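You operate a simulated robot arm through the tools that you are given. There is no shell and no other tool.

You run a simulated robot arm. Do the job below in one go: nothing can be reset, and whatever is moved stays where it is left.

Task
Take the core out of the valve in the test block.
Fine: drop it in the orange dish; clamp for the work, free it after; core tool back on its peg.

It is judged by the outcome, as a careful person would: the job done as asked, and still so three seconds after it is handed in. It fails if anything else is knocked over, pushed out of place, dropped, spilled or broken.

Robot
A 6-joint arm with a two-finger parallel gripper, fixed in place. Base frame: the origin is at the foot of the arm, x ahead of it, y to its left, z up; the work surface is at about z = 893. Units: mm, degrees, N and s.
With the tool pointing down near the work surface it reaches from about 360 to 760 mm from the base axis. Its first joint turns from -66.0 to 66.0 degrees. Payload 2.45 kg.
The TCP is the grasp point between the finger pads, 24 mm short of the fingertips. In the tool frame z runs along the fingers and y along their closing line. The gripper opens to 68 mm. The fingers are 17 mm wide and 10 mm thick; the gripper's body (40 by 70 mm) begins 41 mm behind the TCP.
Orientation is that of the tool frame in the base frame, as [roll, pitch, yaw] about the fixed x, y, z axes, in that order (R = Rz(yaw) Ry(pitch) Rx(roll)). With the fingers straight down and closing along the base's y, the tool's x points along the base's -x, its y along +y and its z along -z.

Tools
- The arm moves only by the tool send_rows. Its argument "moves" is a list of rows, each a list of 6 numbers: the shift along the base's x, y, z in units of 40 mm (1.0 is 40 mm), then the turn, a rotation vector about the base's x, y, z in units of 5 degrees (1.0 is 5 degrees). In form: [[dx, dy, dz, rx, ry, rz], ...]. A call has 1 to 20 rows; each row shifts and turns the commanded pose from where the row before left it. "claw" is the gripper command, from -1 (fully open) to 1 (shut), values between in proportion, set as the call begins (left out, the last holds). A call with a number of a shift or a turn outside -1 to 1 is refused whole. Rows are played at 5 a second. More than 50 mm and 8.6 degrees between two rows, or a gripper value outside its range, and nothing of the call is played. Where a pose cannot be reached the arm comes as near as it can. A force on the tool above 40 N (or 10 N above the force at the start of the call, whichever is more), or a blocked arm, ends the call early, and 0.2 s more pass. The fingers move at their own pace (about 108 mm/s each) and stop on an object; they squeeze with about 30 N. The grip force told is the motor's: it shows also when the fingers shut on nothing. Time passes only in rows, and 0.2 s behind the last, so rows that do not move let the fingers close. It gives the time, the measured TCP pose, the force on the tool (base axes), the opening and the grip force at its end, in the units of the frame above (readings bear some noise), with the torque about the TCP (base axes, N m) and any sound that the robot's microphone picked up.
- Cameras (640 x 400 px; columns grow to the right, rows downward): "scene" is fixed at [181.1, 442.4, 1448.8]; the picture's right is [-0.50, -0.87, 0.00], its down [-0.62, 0.36, -0.70] and it looks along [0.61, -0.35, -0.71] (base axes); focal length 327 px, centre (320, 200). "wrist" rides on the gripper at [84, 11, -75] in the tool frame; the picture's right is [-0.13, 0.99, 0.00], its down [-0.60, -0.08, -0.79] and it looks along [-0.79, -0.10, 0.61] (tool axes); focal length 251 px, centre (320, 200). There is no depth. A picture from a camera that has moved, and an enlarged one, comes with that camera's place and axes in the base frame and with its lens.
- grab_frame(camera): a new picture of that camera. It takes no simulated time.
- enlarge(camera, box): a new picture of the part [left, top, right, bottom] of that camera's present view, enlarged. It takes no simulated time.
- sign_off(): hands the job in; it is judged then, once.

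Nothing tells you positions but the pictures and the camera data. Unless the task says otherwise, let go and move clear before handing in.

The tools are called after "Call:" as a command line: name --pt "numbers of a row" for each row, then --argument value for the rest, lists and objects as JSON in quotes. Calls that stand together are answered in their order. send_rows: Moves the arm, as the interface text tells. Its arguments: {"type":"object","properties":{"moves":{"type":"array","items":{"type":"array","items":{"type":"number"}}},"claw":{"type":"number"}},"required":["moves"]} The other tools are called the same way: grab_frame (camera) takes a picture; enlarge (camera, box) takes an enlarged picture of a part of a camera's view; sign_off () hands the job in.

At the start:

```text
time: 0.0
eef_pos: [338.2, 367.0, 1227.3]
ee_rot: [-180.0, 0.0, 179.9]
wrist_force: [0.2, 0.0, -1.2]
moment: [-0.02, -0.02, 0.0]
finger_gap: 67.9
grip_force: 0.1
```

scene: 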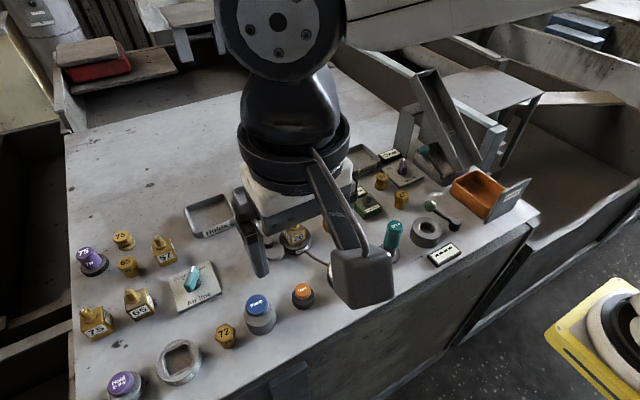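
wrist: 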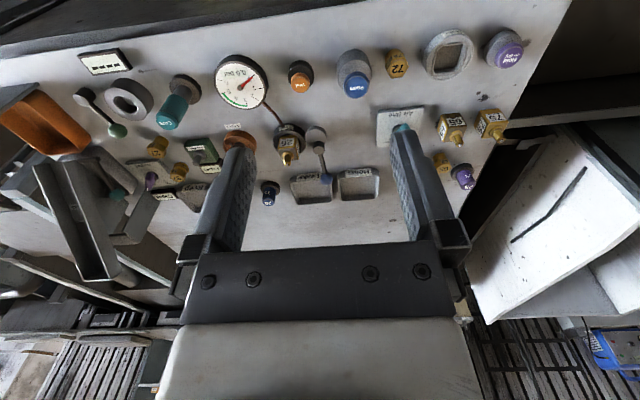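

I see a crowded bench with knobs, brass fittings, a gauge, an orange dish and several coloured tools. I'll enlarge parts of both views to identify the test block, valve, core tool, peg and clamp.

Call:
enlarge --camera "scene" --box '[340, 130, 540, 270]'

Call:
enlarge --camera "scene" --box '[180, 180, 380, 320]'

Call:
enlarge --camera "scene" --box '[60, 220, 260, 400]'

Call:
enlarge --camera "wrist" --box '[60, 40, 260, 220]'

Call:
enlarge --camera "wrist" --box '[220, 40, 400, 220]'

Call:
enlarge --camera "wrist" --box '[360, 10, 540, 210]'

```text
2.86 times, centred on (440, 200) of scene
camera zoom: at [181.1, 442.4, 1448.8], right [-0.5, -0.87, 0.0], down [-0.62, 0.36, -0.7], along [0.61, -0.35, -0.71], focal length 935 px, centre (-23, 200)
```

zoom: 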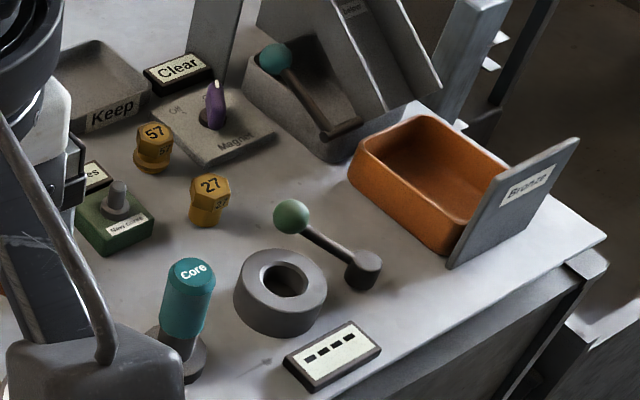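

```text
2.86 times, centred on (280, 250) of scene
camera zoom: at [181.1, 442.4, 1448.8], right [-0.5, -0.87, 0.0], down [-0.62, 0.36, -0.7], along [0.61, -0.35, -0.71], focal length 935 px, centre (434, 57)
```

zoom: 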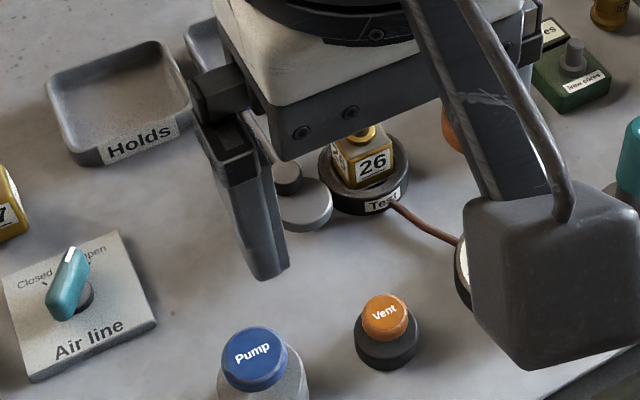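

```text
2.22 times, centred on (160, 310) of scene
camera zoom: at [181.1, 442.4, 1448.8], right [-0.5, -0.87, 0.0], down [-0.62, 0.36, -0.7], along [0.61, -0.35, -0.71], focal length 728 px, centre (676, -44)
```

zoom: 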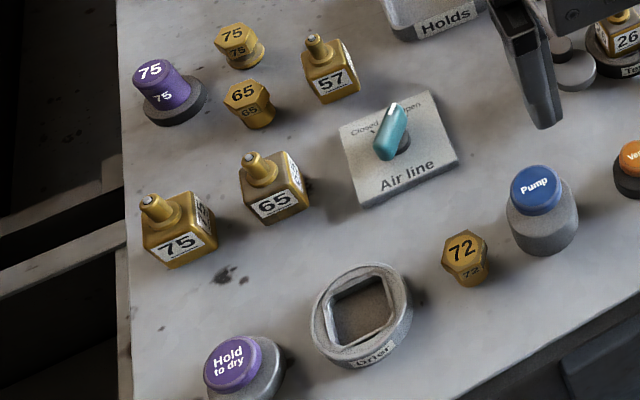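

```text
2.22 times, centred on (160, 130) of wrist
camera zoom: at [252.4, 378.2, 1302.7], right [0.13, 0.99, 0.0], down [0.6, -0.08, 0.79], along [0.79, -0.1, -0.61], focal length 559 px, centre (676, 356)
```

zoom: 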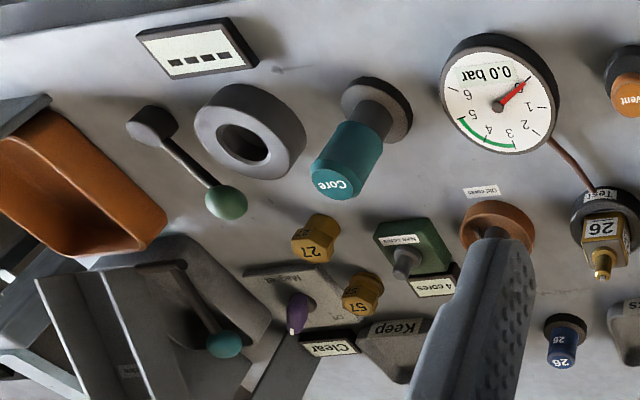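

```text
2.22 times, centred on (310, 130) of wrist
camera zoom: at [252.4, 378.2, 1302.7], right [0.13, 0.99, 0.0], down [0.6, -0.08, 0.79], along [0.79, -0.1, -0.61], focal length 559 px, centre (342, 356)
```

zoom: 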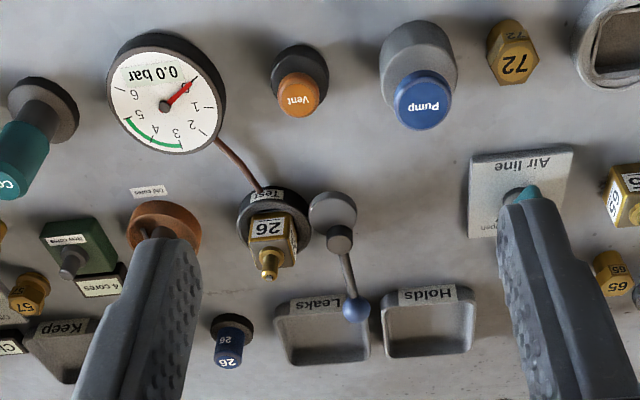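

```text
2.00 times, centred on (450, 110) of wrist
camera zoom: at [252.4, 378.2, 1302.7], right [0.13, 0.99, 0.0], down [0.6, -0.08, 0.79], along [0.79, -0.1, -0.61], focal length 503 px, centre (60, 380)
```

zoom: 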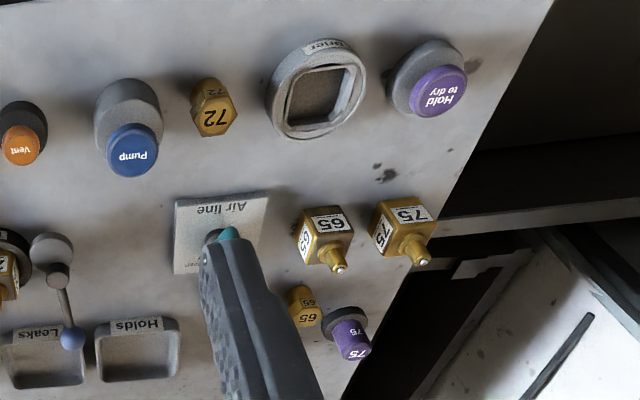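

The "Test" block holds valve 26 at about (560, 279), with a blue-ball lever beside it. The teal "Core" tool stands on a peg further right, and there is an orange round dish near the "Old cores" label as well as an orange tray. I'll move the arm away at height to get a clear view.

Call:
send_rows --pt "0 -1 0 0 0 0" --pt "0 -1 0 0 0 0" --pt "0 -1 0 0 0 0" --pt "0 -1 0 0 0 0" --pt "0 -1 0 0 0 0" --pt "0 -1 0 0 0 0" --pt "0 -1 0 0 0 0" --pt "0 -1 0 0 0 0" --pt "0 -1 0 0 0 0"

```text
time: 2.0
eef_pos: [375.3, 19.6, 1217.7]
ee_rot: [180.0, 0.0, 179.9]
wrist_force: [0.3, -0.5, 0.5]
moment: [-0.01, -0.01, -0.01]
finger_gap: 67.9
grip_force: 0.0
out of reach, approached as far as the arm can: row 6, 7, 8, 9
```

Call:
grab_frame --camera "scene"

Call:
grab_frame --camera "wrist"

Call:
enlarge --camera "scene" --box '[220, 180, 380, 300]'

Call:
enlarge --camera "scene" --box '[320, 130, 480, 250]'

```text
taken
```

scene: 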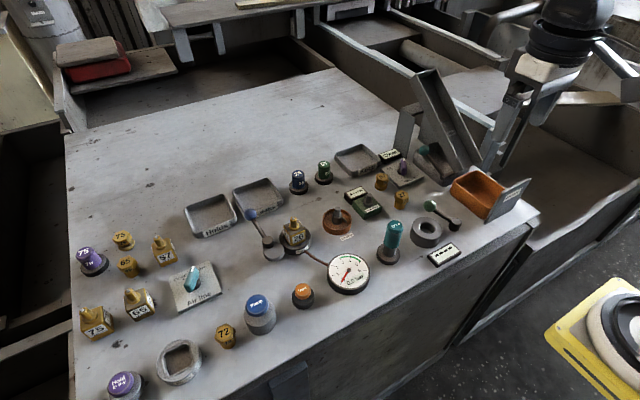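

```text
taken
camera wrist: at [289.4, 29.6, 1294.1], right [0.13, 0.99, 0.0], down [0.61, -0.08, 0.79], along [0.79, -0.1, -0.61], focal length 251 px, centre (320, 200)
```

wrist: 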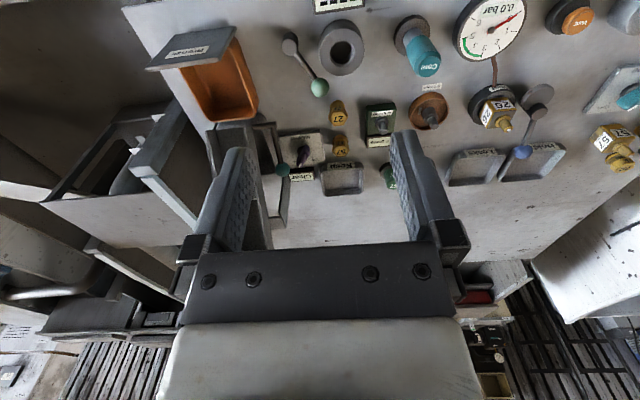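

```text
3.33 times, centred on (300, 240) of scene
camera zoom: at [181.1, 442.4, 1448.8], right [-0.5, -0.87, 0.0], down [-0.62, 0.36, -0.7], along [0.61, -0.35, -0.71], focal length 1091 px, centre (387, 67)
```

zoom: 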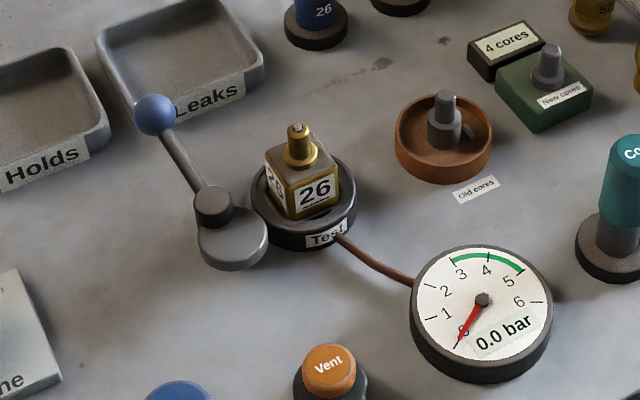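

```text
3.33 times, centred on (400, 190) of scene
camera zoom: at [181.1, 442.4, 1448.8], right [-0.5, -0.87, 0.0], down [-0.62, 0.36, -0.7], along [0.61, -0.35, -0.71], focal length 1091 px, centre (53, 233)
```

zoom: 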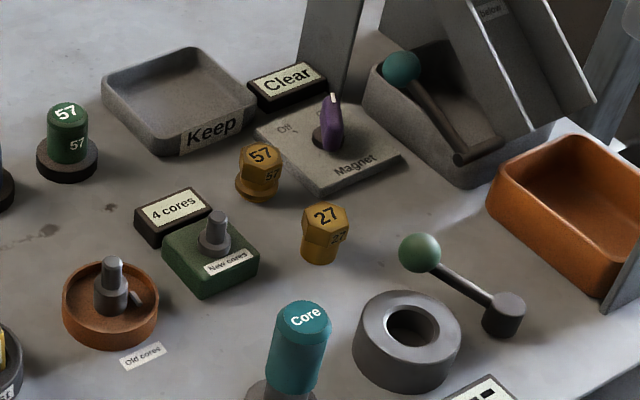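

I take the round orange "Old cores" dish to be at about (577, 172) and the core tool peg at about (447, 134). The test clamp looks like an eccentric disc with its blue-ball lever pointing away from the base. I'll bring the wrist camera closer to check how these parts are built.

Call:
send_rows --pt "0.1 0.94 -0.4 0 0 0" --pt "0.1 0.94 -0.4 0 0 0" --pt "0.1 0.94 -0.4 0 0 0" --pt "0.1 0.94 -0.4 0 0 0" --pt "0.1 0.94 -0.4 0 0 0" --pt "0.1 0.94 -0.4 0 0 0" --pt "0.1 0.94 -0.4 0 0 0" --pt "0.1 0.94 -0.4 0 0 0"

```text
time: 3.8
eef_pos: [408.2, 322.1, 1089.3]
ee_rot: [180.0, 0.0, 179.9]
wrist_force: [0.7, 0.2, 0.5]
moment: [0.0, 0.02, -0.01]
finger_gap: 67.9
grip_force: 0.0
```

Call:
grab_frame --camera "wrist"

Call:
enlarge --camera "wrist" --box '[220, 60, 420, 200]'

Call:
enlarge --camera "wrist" --box '[60, 60, 240, 200]'

```text
taken
camera wrist: at [322.0, 332.9, 1165.9], right [0.13, 0.99, 0.0], down [0.6, -0.08, 0.79], along [0.79, -0.1, -0.61], focal length 251 px, centre (320, 200)
```

wrist: 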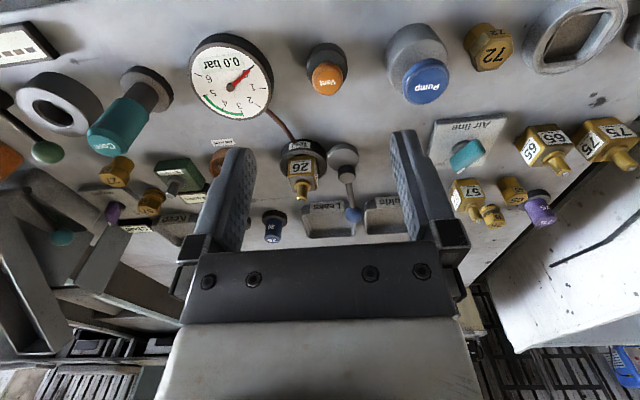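

```text
2.86 times, centred on (320, 130) of wrist
camera zoom: at [322.0, 332.9, 1165.9], right [0.13, 0.99, 0.0], down [0.6, -0.08, 0.79], along [0.79, -0.1, -0.61], focal length 718 px, centre (320, 400)
```

zoom: 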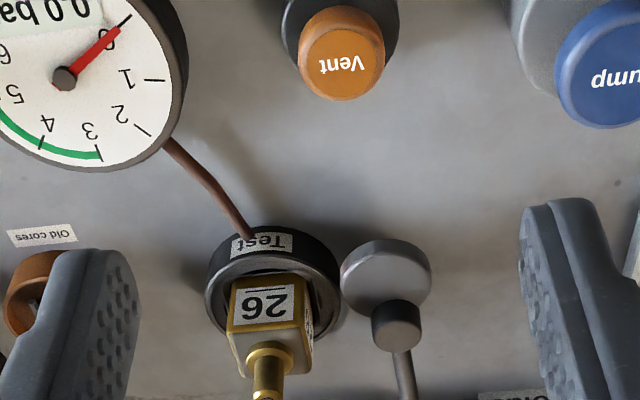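

```text
2.86 times, centred on (150, 130) of wrist
camera zoom: at [322.0, 332.9, 1165.9], right [0.13, 0.99, 0.0], down [0.6, -0.08, 0.79], along [0.79, -0.1, -0.61], focal length 718 px, centre (806, 400)
```

zoom: 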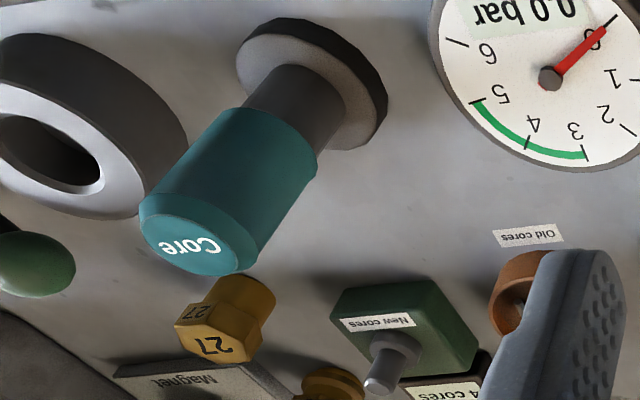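

The gauge reads 0.0 bar and the valve stem is uncapped. I'll go closer to see the valve stem, the clamp cam and the socket.

Call:
send_rows --pt "0.35 -0.15 -0.65 0 0 0" --pt "0.35 -0.15 -0.65 0 0 0" --pt "0.35 -0.15 -0.65 0 0 0"

Call:
enlarge --camera "wrist" --box '[240, 120, 400, 240]'

Call:
grab_frame --camera "wrist"

```text
time: 4.6
eef_pos: [451.5, 303.7, 1011.9]
ee_rot: [179.9, 0.1, 179.9]
wrist_force: [0.3, 0.1, 0.3]
moment: [0.01, 0.01, 0.0]
finger_gap: 68.0
grip_force: 0.0
```

```text
3.33 times, centred on (320, 180) of wrist
camera zoom: at [364.4, 314.2, 1088.2], right [0.13, 0.99, 0.0], down [0.6, -0.08, 0.79], along [0.79, -0.1, -0.61], focal length 838 px, centre (320, 267)
```

zoom: 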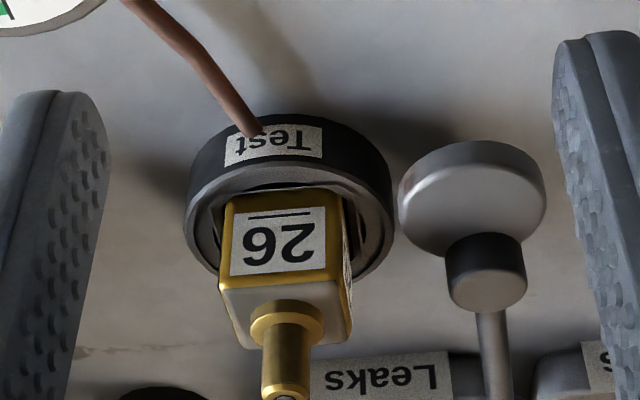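

```text
taken
camera wrist: at [364.4, 314.2, 1088.2], right [0.13, 0.99, 0.0], down [0.6, -0.08, 0.79], along [0.79, -0.1, -0.61], focal length 251 px, centre (320, 200)
```

wrist: 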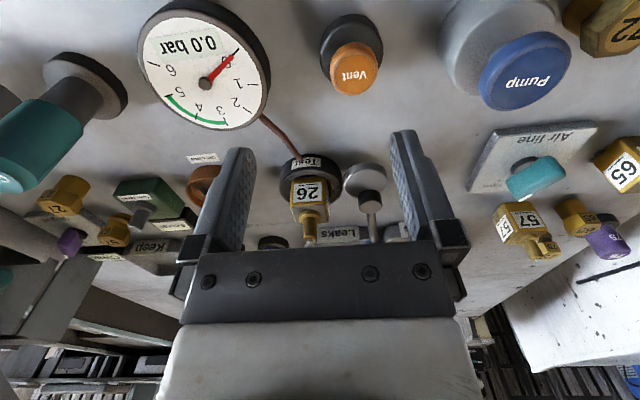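

The valve sits in a square pocket in the dark ring. The lever hub looks off-centre on the light disc, so I need a better look at the clamp and the tool stand before touching them.

Call:
enlarge --camera "scene" --box '[240, 205, 320, 255]'

Call:
enlarge --camera "wrist" --box '[280, 140, 400, 250]'

Call:
enlarge --camera "scene" --box '[315, 190, 415, 275]'

```text
8.00 times, centred on (280, 230) of scene
camera zoom: at [181.1, 442.4, 1448.8], right [-0.5, -0.87, 0.0], down [-0.62, 0.36, -0.7], along [0.61, -0.35, -0.71], focal length 2619 px, centre (640, -40)
```

zoom: 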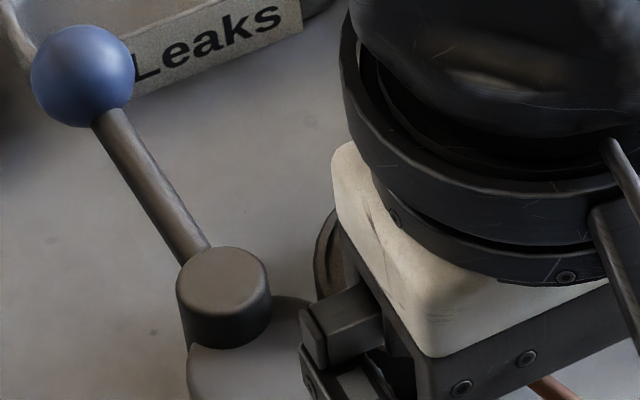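

```text
3.64 times, centred on (340, 195) of wrist
camera zoom: at [364.4, 314.2, 1088.2], right [0.13, 0.99, 0.0], down [0.6, -0.08, 0.79], along [0.79, -0.1, -0.61], focal length 914 px, centre (247, 218)
```

zoom: 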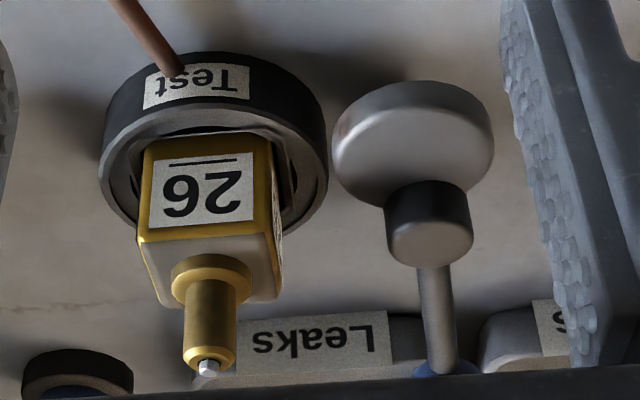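

```text
4.71 times, centred on (365, 232) of scene
camera zoom: at [181.1, 442.4, 1448.8], right [-0.5, -0.87, 0.0], down [-0.62, 0.36, -0.7], along [0.61, -0.35, -0.71], focal length 1541 px, centre (108, 47)
```

zoom: 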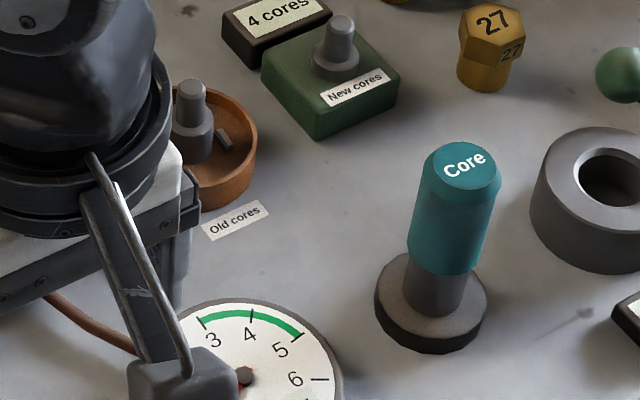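

The clamp cam and its hub aren't clear from this angle. I'll pitch the gripper so the wrist camera looks more steeply down on the test block and clamp.

Call:
send_rows --pt "0.2 0.13 0.3 0 1 0" --pt "0.2 0.13 0.3 0 1 0" --pt "0.2 0.13 0.3 0 1 0" --pt "0.2 0.13 0.3 0 1 0" --pt "0.2 0.13 0.3 0 1 0"

Call:
grab_frame --camera "wrist"

Call:
enlarge --camera "wrist" --box '[240, 90, 400, 220]'

```text
time: 5.8
eef_pos: [491.3, 328.1, 1071.4]
ee_rot: [180.0, -25.1, -180.0]
wrist_force: [0.1, -0.4, -0.3]
moment: [-0.02, 0.01, 0.01]
finger_gap: 68.1
grip_force: 0.0
```

```text
taken
camera wrist: at [444.2, 339.2, 1176.9], right [0.12, 0.99, -0.05], down [0.88, -0.08, 0.46], along [0.45, -0.1, -0.88], focal length 251 px, centre (320, 200)
```

wrist: 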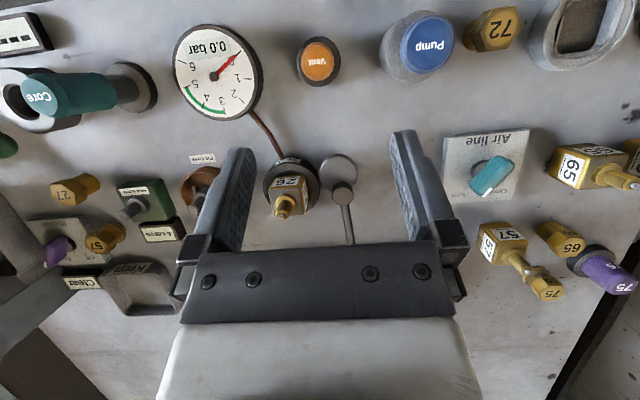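

```text
3.08 times, centred on (320, 155) of wrist
camera zoom: at [444.2, 339.2, 1176.9], right [0.12, 0.99, -0.05], down [0.88, -0.08, 0.46], along [0.45, -0.1, -0.88], focal length 774 px, centre (320, 338)
```

zoom: 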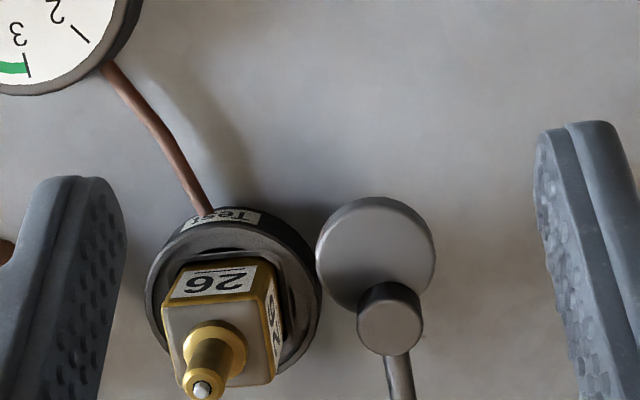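

The ring's top comes out at about (560, 280, 917), and the disc and hub may sit above the bench. I'll take a lower-angle view to settle the heights before I push the lever.

Call:
send_rows --pt "-0.15 0 0 0 -1 0" --pt "-0.15 0 0 0 -1 0" --pt "-0.15 0 -0.2 0 -1 0" --pt "-0.15 0 -0.3 0 -1 0" --pt "-0.15 0 -0.3 0 -1 0" --pt "-0.1 0 -0.3 0 -1 0" --pt "-0.1 0 -0.3 0 -1 0" --pt "-0.05 0 -0.4 0 -1 0"

Call:
grab_frame --camera "wrist"

Call:
enlarge --camera "wrist" --box '[260, 140, 400, 250]'

Call:
enlarge --camera "scene" --box '[240, 200, 320, 260]'

```text
time: 7.6
eef_pos: [450.8, 327.0, 1000.5]
ee_rot: [180.0, 15.2, 179.9]
wrist_force: [-0.2, -0.1, 0.0]
moment: [0.02, -0.01, -0.01]
finger_gap: 68.0
grip_force: 0.1
```

```text
taken
camera wrist: at [347.2, 338.1, 1052.0], right [0.13, 0.99, 0.04], down [0.38, -0.08, 0.92], along [0.92, -0.1, -0.38], focal length 251 px, centre (320, 200)
```

wrist: 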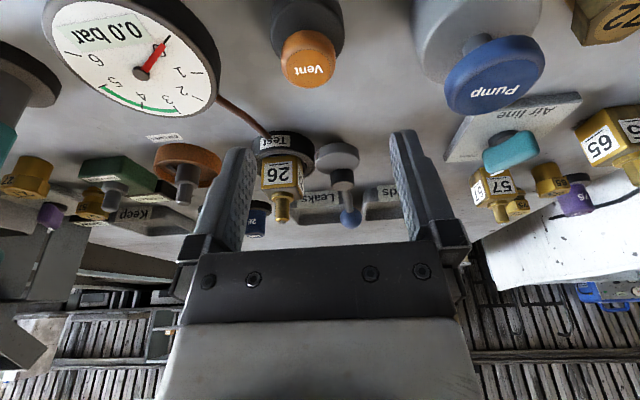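

```text
3.64 times, centred on (330, 195) of wrist
camera zoom: at [347.2, 338.1, 1052.0], right [0.13, 0.99, 0.04], down [0.38, -0.08, 0.92], along [0.92, -0.1, -0.38], focal length 914 px, centre (284, 218)
```

zoom: 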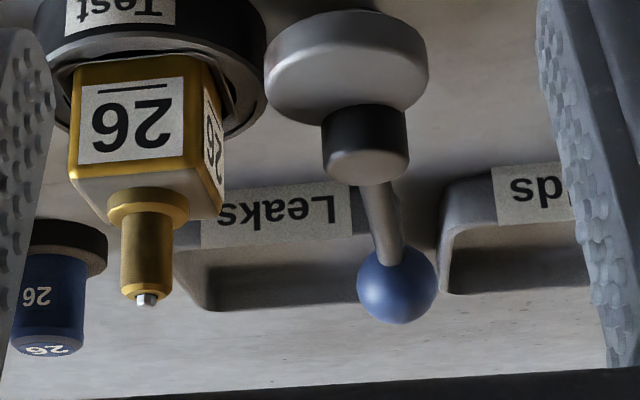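

```text
6.67 times, centred on (280, 230) of scene
camera zoom: at [181.2, 442.4, 1448.8], right [-0.5, -0.87, 0.0], down [-0.62, 0.36, -0.7], along [0.61, -0.35, -0.71], focal length 2182 px, centre (587, 0)
```

zoom: 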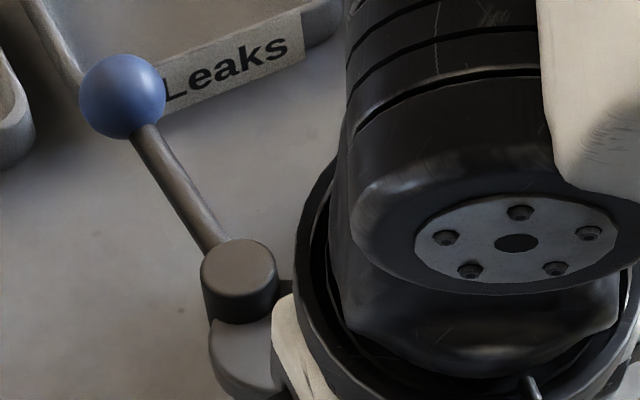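

The clamp disc is raised (top near z 939) and turns about a hub at roughly (558, 336). Turning the lever anticlockwise, so the ball goes toward +y, should press the cam against the valve body. I'll shut the fingers and place them on the −y side of the ball, which is near (624, 343, 965).

Call:
send_rows --pt "0.0 0 0.4 0 1 0" --pt "0.0 0 0.4 0 1 0" --pt "0.0 0 0.4 0 1 0" --pt "0.88 -0.1 0 0 0 0" --pt "0.88 -0.1 0 0 0 0" --pt "0.88 -0.1 0 0 0 0" --pt "0.88 -0.1 0 0 0 0" --pt "0.88 -0.1 0 0 0 0" --claw 1

Call:
grab_frame --camera "scene"

Call:
enlarge --camera "scene" --box '[230, 170, 330, 260]'

Call:
grab_frame --camera "wrist"

```text
time: 9.4
eef_pos: [626.9, 307.7, 1050.4]
ee_rot: [179.9, 0.0, 179.8]
wrist_force: [-1.1, -0.8, -0.5]
moment: [-0.02, -0.03, 0.06]
finger_gap: 0.1
grip_force: 23.7
```

```text
taken
```

scene: 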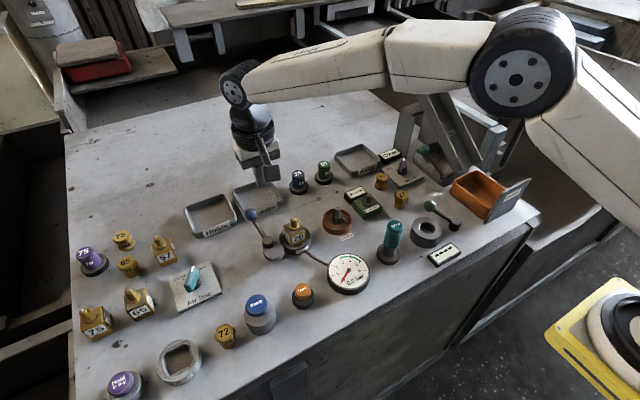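

```text
4.44 times, centred on (280, 215) of scene
camera zoom: at [181.1, 442.4, 1448.8], right [-0.5, -0.87, 0.0], down [-0.62, 0.36, -0.7], along [0.61, -0.35, -0.71], focal length 1455 px, centre (498, 133)
```

zoom: 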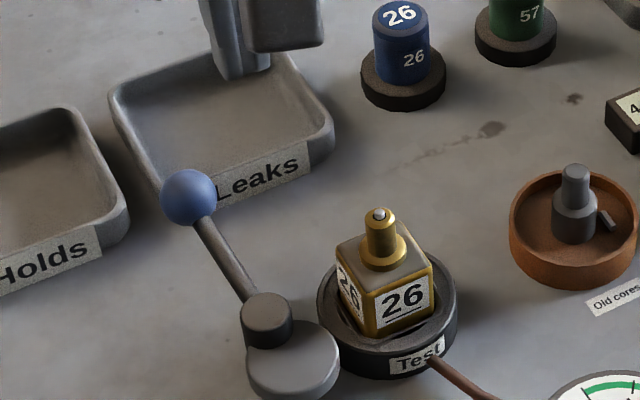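

```text
taken
camera wrist: at [541.0, 318.7, 1125.2], right [0.13, 0.99, 0.0], down [0.6, -0.08, 0.79], along [0.79, -0.1, -0.61], focal length 251 px, centre (320, 200)
```

wrist: 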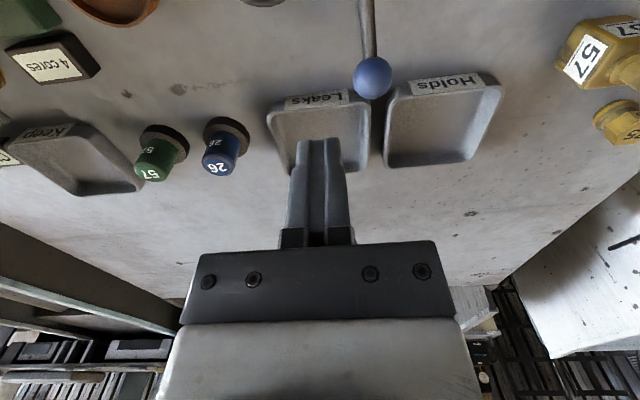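

The ball checks out at (624, 342, 965) and the shut fingers are above and beside it on the −y side. I'll lower them so they overlap the ball's height.

Call:
send_rows --pt "0 0 -0.95 0 0 0" --pt "0 0 -0.95 0 0 0" --claw 1

Call:
enlarge --camera "scene" --box '[230, 170, 330, 260]'

Call:
grab_frame --camera "wrist"

```text
time: 10.0
eef_pos: [626.4, 308.3, 971.8]
ee_rot: [-180.0, 0.0, 179.9]
wrist_force: [-0.4, -0.9, 0.0]
moment: [0.0, -0.03, -0.04]
finger_gap: 0.2
grip_force: 23.5
```

```text
4.44 times, centred on (280, 215) of scene
camera zoom: at [181.2, 442.4, 1448.8], right [-0.5, -0.87, 0.0], down [-0.62, 0.36, -0.7], along [0.61, -0.35, -0.71], focal length 1455 px, centre (498, 133)
```

zoom: 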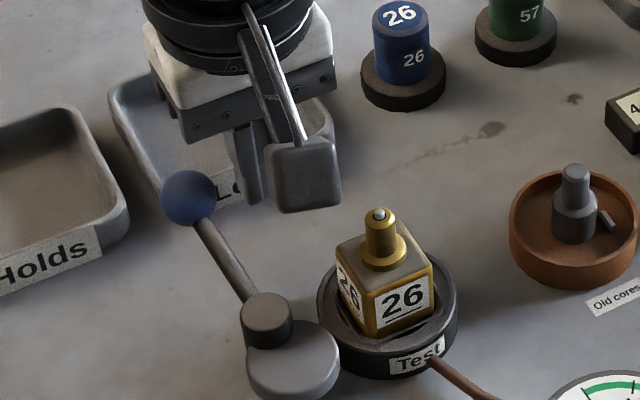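

```text
taken
camera wrist: at [539.8, 319.3, 1048.4], right [0.13, 0.99, 0.0], down [0.6, -0.08, 0.79], along [0.79, -0.1, -0.61], focal length 251 px, centre (320, 200)
```

wrist: 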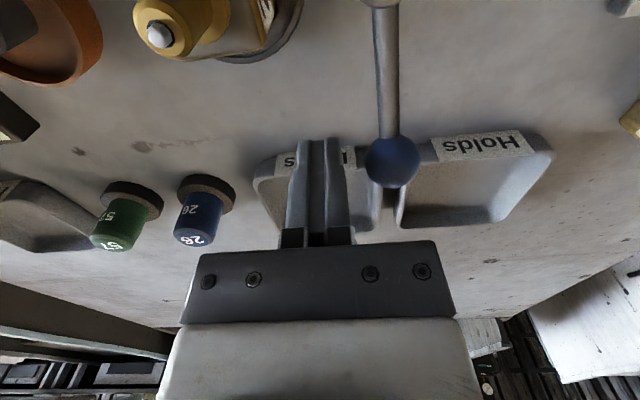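

The shut fingers are level with the ball. I'll push it along the arc in stages, starting with the first third.

Call:
send_rows --pt "0 0.31 0 0 0 0" --pt "0.045 0.43 0 0 0 0" --pt "-0.07 0.45 0 0 0 0" --claw 1

Call:
enlarge --camera "scene" --box '[230, 170, 330, 260]'

Call:
grab_frame --camera "wrist"

```text
time: 10.8
eef_pos: [624.1, 356.1, 972.9]
ee_rot: [179.9, -0.1, 179.8]
wrist_force: [-0.5, -0.7, -0.5]
moment: [-0.01, 0.03, 0.0]
finger_gap: 0.2
grip_force: 23.6
```

```text
4.44 times, centred on (280, 215) of scene
camera zoom: at [181.1, 442.4, 1448.8], right [-0.5, -0.87, 0.0], down [-0.62, 0.36, -0.7], along [0.61, -0.35, -0.71], focal length 1455 px, centre (498, 133)
```

zoom: 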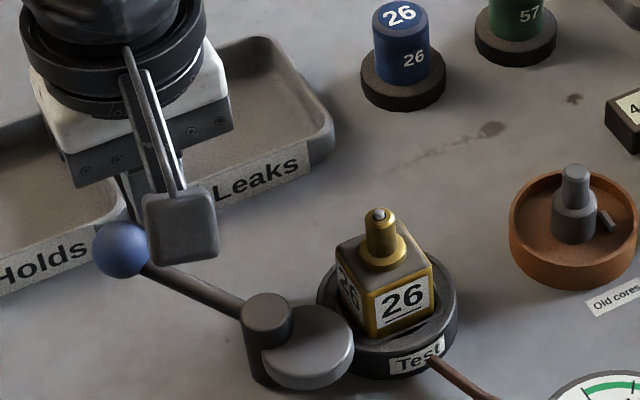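

```text
taken
camera wrist: at [538.9, 367.2, 1048.3], right [0.13, 0.99, 0.0], down [0.6, -0.08, 0.79], along [0.79, -0.1, -0.61], focal length 251 px, centre (320, 200)
```

wrist: 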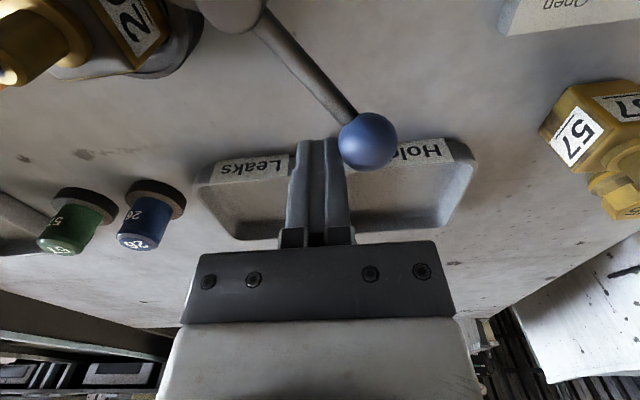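

The lever turns freely and the cam is swinging toward the valve body, as expected. I'll continue along the arc.

Call:
send_rows --pt "-0.15 0.4 0 0 0 0" --pt "-0.27 0.36 0 0 0 0" --claw 1

Call:
enlarge --camera "scene" --box '[230, 170, 330, 260]'

Call:
grab_frame --camera "wrist"

```text
time: 11.4
eef_pos: [609.9, 386.7, 972.3]
ee_rot: [179.8, 0.0, 179.9]
wrist_force: [-0.1, -0.8, -0.4]
moment: [-0.01, -0.02, -0.02]
finger_gap: 0.0
grip_force: 23.4
```

```text
4.44 times, centred on (280, 215) of scene
camera zoom: at [181.2, 442.4, 1448.8], right [-0.5, -0.87, 0.0], down [-0.62, 0.36, -0.7], along [0.61, -0.35, -0.71], focal length 1455 px, centre (498, 133)
```

zoom: 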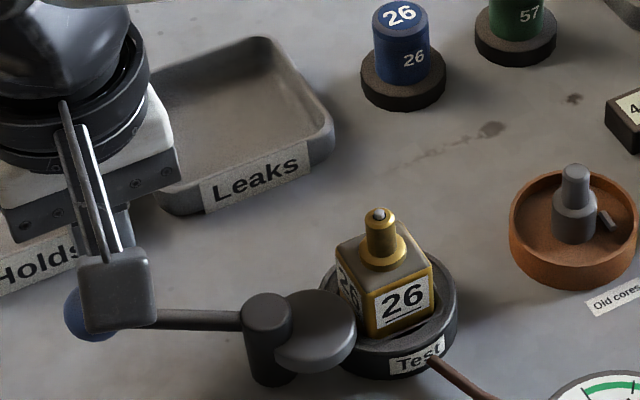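

```text
taken
camera wrist: at [522.4, 396.9, 1048.5], right [0.13, 0.99, 0.0], down [0.6, -0.08, 0.79], along [0.79, -0.1, -0.61], focal length 251 px, centre (320, 200)
```

wrist: 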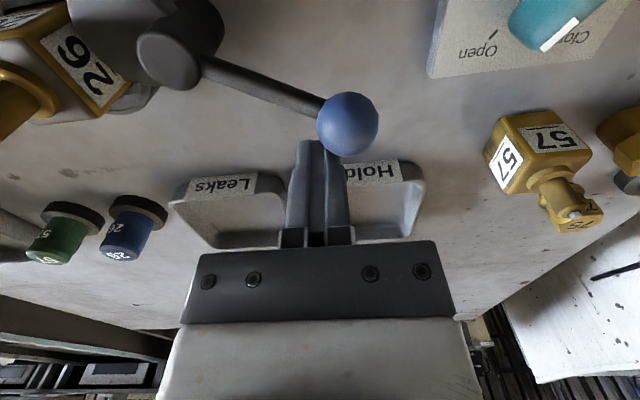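

The cam is nearly against the valve body. I'll keep going in smaller steps and watch the force.

Call:
send_rows --pt "-0.2 0.15 0 0 0 0" --pt "-0.2 0.14 0 0 0 0" --pt "-0.2 0.1 0 0 0 0" --claw 1

Call:
enlarge --camera "scene" --box '[230, 170, 330, 260]'

Call:
grab_frame --camera "wrist"

```text
time: 12.2
eef_pos: [588.6, 402.0, 972.1]
ee_rot: [179.9, 0.3, 179.8]
wrist_force: [14.7, -4.8, -3.4]
moment: [0.03, -0.21, -0.03]
finger_gap: 0.0
grip_force: 23.1
```

```text
4.44 times, centred on (280, 215) of scene
camera zoom: at [181.7, 442.3, 1448.7], right [-0.5, -0.87, 0.0], down [-0.62, 0.36, -0.7], along [0.61, -0.35, -0.71], focal length 1455 px, centre (498, 133)
```

zoom: 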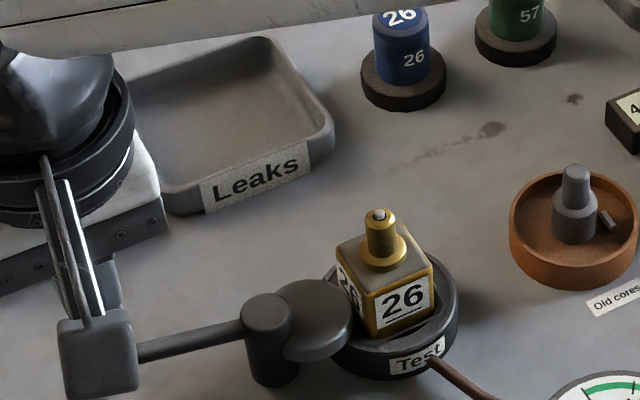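

```text
taken
camera wrist: at [500.2, 411.0, 1047.8], right [0.13, 0.99, 0.0], down [0.6, -0.08, 0.8], along [0.79, -0.1, -0.6], focal length 251 px, centre (320, 200)
```

wrist: 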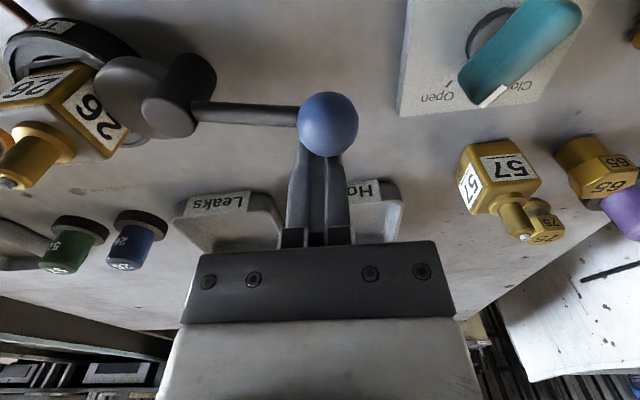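

The force has risen to about 15 N, so the cam seems to be tightening on the valve. I'll push slightly more to seat it.

Call:
send_rows --pt "-0.1 0.03 0 0 0 0" --pt "-0.1 0.02 0 0 0 0" --claw 1

Call:
enlarge --camera "scene" --box '[230, 170, 330, 260]'

Call:
enlarge --camera "wrist" --box '[0, 0, 380, 200]'

```text
time: 12.7
eef_pos: [586.2, 399.7, 973.2]
ee_rot: [179.9, 1.0, 179.7]
wrist_force: [8.6, -2.2, -1.8]
moment: [0.01, -0.1, 0.0]
finger_gap: 0.0
grip_force: 23.6
stopped in row 2: the force on the tool passed its limit at 44 N (the readings are from after the stop); the commanded pose is now the measured one
```

```text
4.44 times, centred on (280, 215) of scene
camera zoom: at [181.4, 442.4, 1448.7], right [-0.5, -0.87, 0.0], down [-0.62, 0.36, -0.7], along [0.61, -0.35, -0.71], focal length 1455 px, centre (498, 133)
```

zoom: 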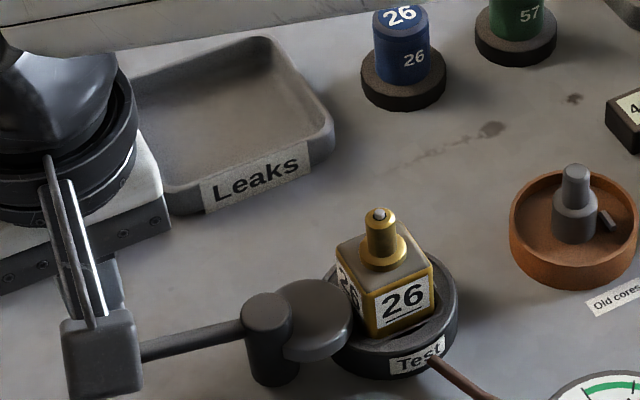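

```text
1.68 times, centred on (190, 100) of wrist
camera zoom: at [499.3, 410.3, 1048.1], right [0.13, 0.99, 0.01], down [0.59, -0.08, 0.8], along [0.79, -0.1, -0.6], focal length 424 px, centre (539, 368)
```

zoom: 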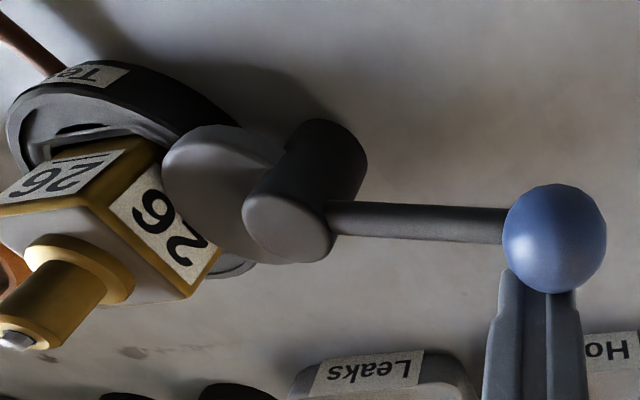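

The lever has hit a firm stop with the cam against the valve body, so it is clamped. I'll back off the ball, rise, and go look at the core tool.

Call:
send_rows --pt "0.3 0 0 0 0 0" --pt "0.2 0 0.2 0 0 0" --pt "0 0 0.95 0 0 0" --pt "0 0 0.95 0 0 0" --claw 1

Call:
send_rows --pt "-0.66 -0.845 0 0 0 0" --pt "-0.66 -0.845 0 0 0 0" --pt "-0.66 -0.845 0 0 0 0" --pt "-0.66 -0.845 0 0 0 0" --pt "-0.66 -0.845 0 0 0 0" --pt "-0.66 -0.845 0 0 0 0" --pt "-0.66 -0.845 0 0 0 0" --pt "-0.66 -0.845 0 0 0 0" --claw -1

Call:
grab_frame --camera "wrist"

Call:
grab_frame --camera "scene"

Call:
enlarge --camera "scene" --box '[230, 180, 330, 270]'

```text
time: 13.7
eef_pos: [604.7, 400.6, 1057.8]
ee_rot: [179.8, 0.8, 179.7]
wrist_force: [0.0, 0.4, -0.1]
moment: [-0.03, 0.0, 0.01]
finger_gap: 0.1
grip_force: 23.4
```

```text
time: 15.5
eef_pos: [394.2, 129.5, 1056.9]
ee_rot: [179.8, 0.7, 179.8]
wrist_force: [0.0, 1.4, 0.5]
moment: [0.01, 0.03, -0.01]
finger_gap: 67.9
grip_force: 0.0
```

```text
taken
camera wrist: at [306.7, 140.6, 1131.6], right [0.13, 0.99, 0.01], down [0.59, -0.08, 0.8], along [0.79, -0.1, -0.6], focal length 251 px, centre (320, 200)
```

wrist: 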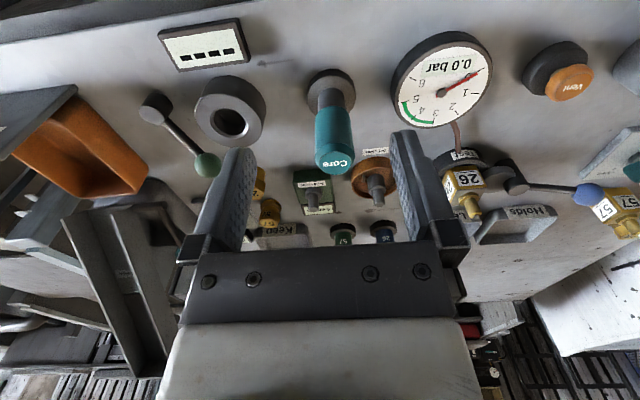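

```text
taken
```

scene: 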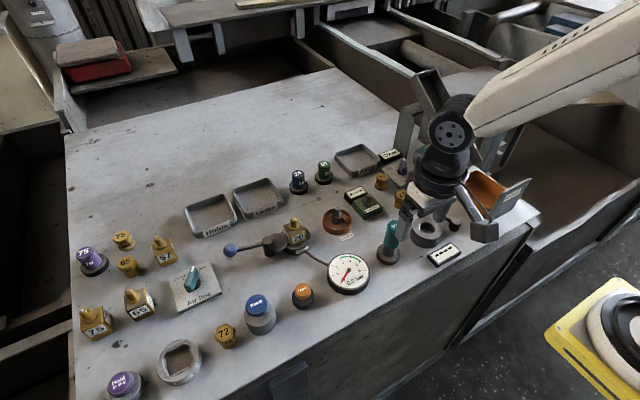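

```text
4.44 times, centred on (280, 225) of scene
camera zoom: at [181.1, 442.4, 1448.8], right [-0.5, -0.87, 0.0], down [-0.62, 0.36, -0.7], along [0.61, -0.35, -0.71], focal length 1455 px, centre (498, 89)
```

zoom: 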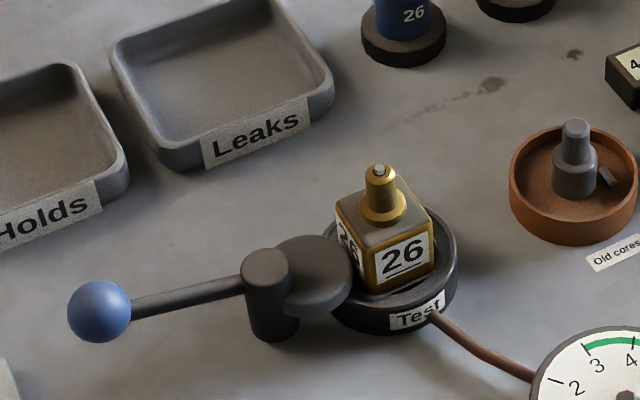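

The clamp lever stays put. The core tool's handle is near (442, 134), topping out at about z 996. I'll hover over it while turning the wrist clockwise, to leave room for an anticlockwise unscrewing turn later.

Call:
send_rows --pt "0.1 0.01 0.05 0 0.14 -1" --pt "0.1 0.01 0 0 0 -1" --pt "0.1 0.01 0 0 0 -1" --pt "0.1 0.01 0 0 0 -1" --pt "0.1 0.01 0 0 0 -1" --pt "0.1 0.01 0 0 0 -1" --pt "0.1 0.01 0 0 0 -1" --pt "0.1 0.01 0 0 0 -1" --pt "0.1 0.01 0 0 0 -1" --pt "0.1 0.01 0 0 0 -1" --pt "0.1 0.01 0 0 0 -1" --pt "0.1 0 0 0 0 -1" --pt "0 0 0 0 0 -1" --pt "0 0 0 0 0 -1" --pt "0 0 0 0 0 -1" --pt "0 0 0 0 0 -1" --pt "0 0 0 0 0 -1" --pt "0 0 0 0 0 -1" --claw -1

Call:
grab_frame --camera "wrist"

Call:
enlarge --camera "scene" --box '[330, 150, 470, 275]'

```text
time: 19.3
eef_pos: [442.2, 135.2, 1060.4]
ee_rot: [179.7, 0.1, 89.6]
wrist_force: [0.6, 1.0, -0.1]
moment: [0.02, 0.01, 0.0]
finger_gap: 68.2
grip_force: 0.1
```

```text
taken
camera wrist: at [451.2, 218.0, 1135.2], right [0.99, -0.14, 0.0], down [-0.08, -0.6, 0.79], along [-0.11, -0.79, -0.61], focal length 251 px, centre (320, 200)
```

wrist: 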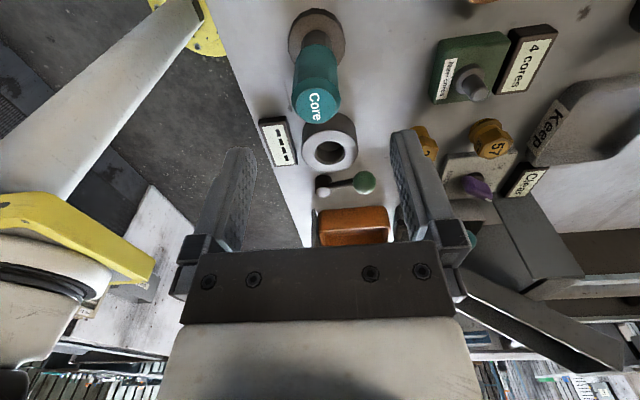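

```text
3.20 times, centred on (400, 212) of scene
camera zoom: at [181.1, 442.4, 1448.8], right [-0.5, -0.87, 0.0], down [-0.62, 0.36, -0.7], along [0.61, -0.35, -0.71], focal length 1048 px, centre (64, 160)
```

zoom: 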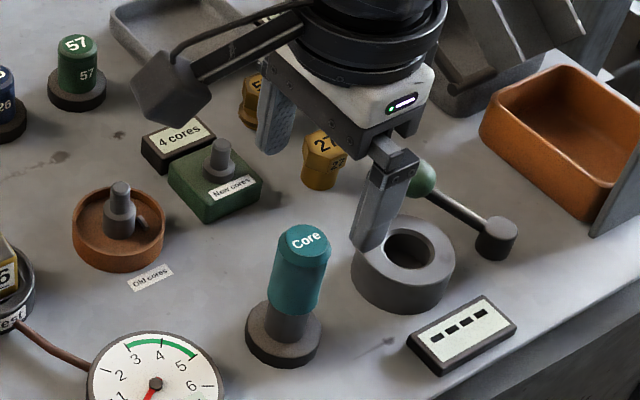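

The tool sits just about on the gripper axis. I'll zoom in to refine the centring.

Call:
enlarge --camera "wrist" --box '[260, 0, 380, 130]'

```text
3.08 times, centred on (320, 65) of wrist
camera zoom: at [451.2, 218.0, 1135.2], right [0.99, -0.14, 0.0], down [-0.08, -0.6, 0.79], along [-0.11, -0.79, -0.61], focal length 774 px, centre (320, 615)
```

zoom: 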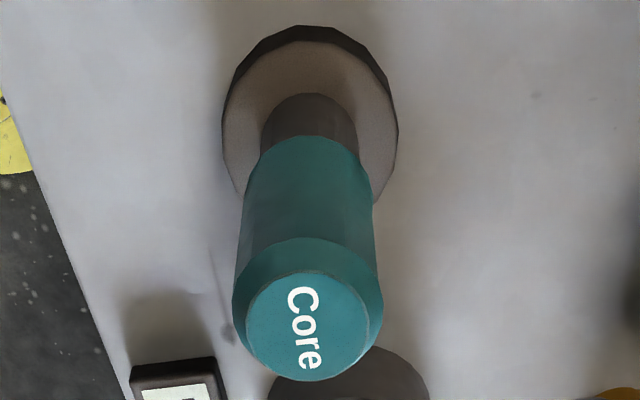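

The handle axis is roughly 3 mm to −x of the gripper axis, so I'll correct that. Then I'll go down around the handle with the fingers open.

Call:
send_rows --pt "-0.075 -0.015 -0.5 0 0 0" --pt "0 0 -0.6 0 0 0" --pt "0 0 -0.6 0 0 0" --pt "0 0 -0.6 0 0 0" --claw -1

Call:
grab_frame --camera "wrist"

Call:
enlarge --camera "scene" --box '[330, 150, 470, 275]'

```text
time: 20.3
eef_pos: [439.2, 134.7, 965.3]
ee_rot: [179.8, 0.0, 89.8]
wrist_force: [-0.5, -0.2, -1.0]
moment: [-0.01, 0.01, 0.0]
finger_gap: 68.3
grip_force: 0.1
```

```text
taken
camera wrist: at [447.8, 217.7, 1042.2], right [0.99, -0.13, 0.0], down [-0.08, -0.6, 0.79], along [-0.1, -0.79, -0.61], focal length 251 px, centre (320, 200)
```

wrist: 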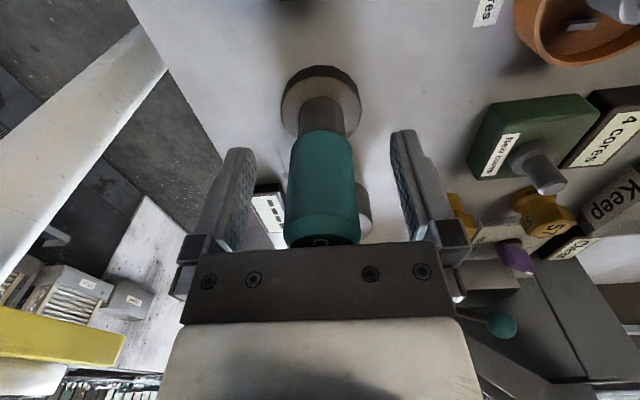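

```text
3.20 times, centred on (400, 212) of scene
camera zoom: at [181.2, 442.4, 1448.8], right [-0.5, -0.87, 0.0], down [-0.62, 0.36, -0.7], along [0.61, -0.35, -0.71], focal length 1048 px, centre (64, 160)
```

zoom: 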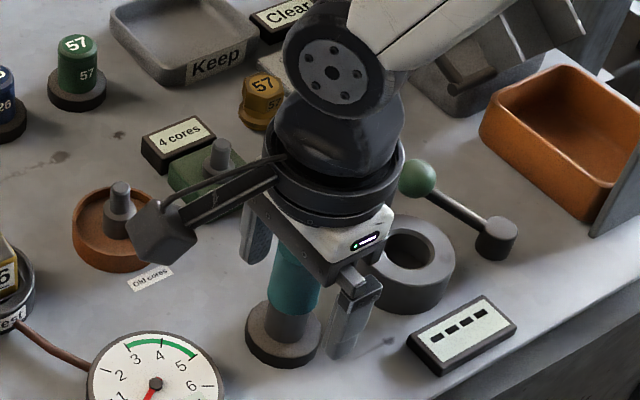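

The fingers straddle the handle evenly. I'll close on it.

Call:
send_rows --pt "0 0 0 0 0 0" --pt "0 0 0 0 0 0" --pt "0 0 0 0 0 0" --claw 1

Call:
grab_frame --camera "wrist"

```text
time: 21.1
eef_pos: [438.1, 134.0, 966.6]
ee_rot: [179.8, 0.0, 89.7]
wrist_force: [0.5, -0.5, 0.5]
moment: [0.01, -0.02, 0.0]
finger_gap: 29.3
grip_force: 30.3
```

```text
taken
camera wrist: at [447.9, 217.7, 1042.4], right [0.99, -0.13, 0.0], down [-0.08, -0.6, 0.79], along [-0.1, -0.79, -0.61], focal length 251 px, centre (320, 200)
```

wrist: 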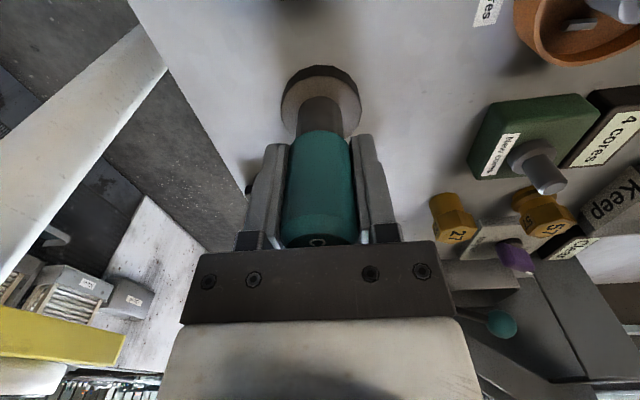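

The handle is gripped at 29.3 mm. I'm noting the peg pose as TCP about (438.7, 134.4, 966). Next I'll lift straight up and see what comes with it.

Call:
send_rows --pt "0 0 0.25 0 0 0" --pt "0 0 0.5 0 0 0" --pt "0 0 0.75 0 0 0" --claw 1

Call:
grab_frame --camera "wrist"

Call:
enlarge --camera "scene" --box '[330, 150, 470, 275]'

```text
time: 21.9
eef_pos: [439.1, 135.0, 1026.7]
ee_rot: [179.9, 0.0, 89.7]
wrist_force: [0.0, -0.9, -0.6]
moment: [0.0, 0.0, 0.0]
finger_gap: 29.2
grip_force: 30.7
```

```text
taken
camera wrist: at [447.9, 218.4, 1103.3], right [0.99, -0.13, 0.0], down [-0.08, -0.6, 0.79], along [-0.1, -0.79, -0.61], focal length 251 px, centre (320, 200)
```

wrist: 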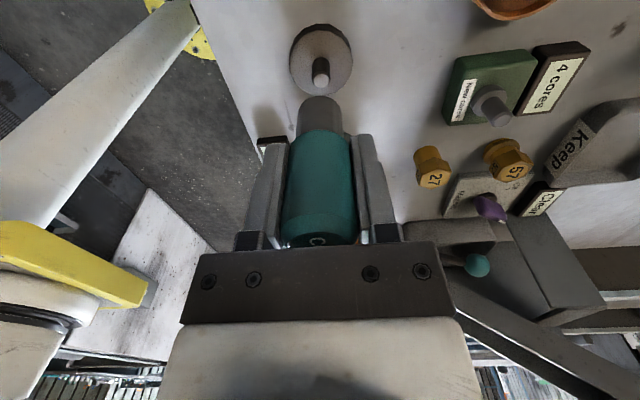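

```text
3.20 times, centred on (400, 212) of scene
camera zoom: at [181.2, 442.4, 1448.8], right [-0.5, -0.87, 0.0], down [-0.62, 0.36, -0.7], along [0.61, -0.35, -0.71], focal length 1048 px, centre (64, 160)
```

zoom: 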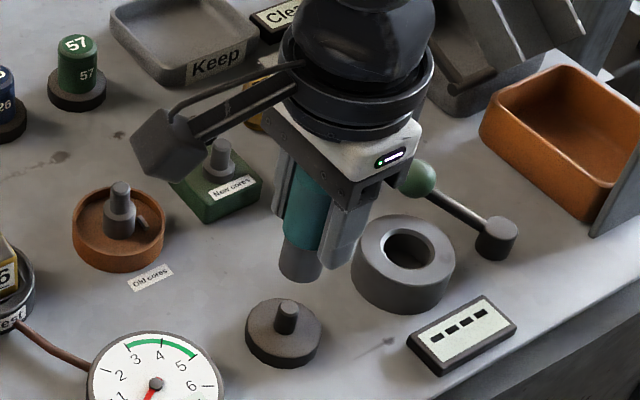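

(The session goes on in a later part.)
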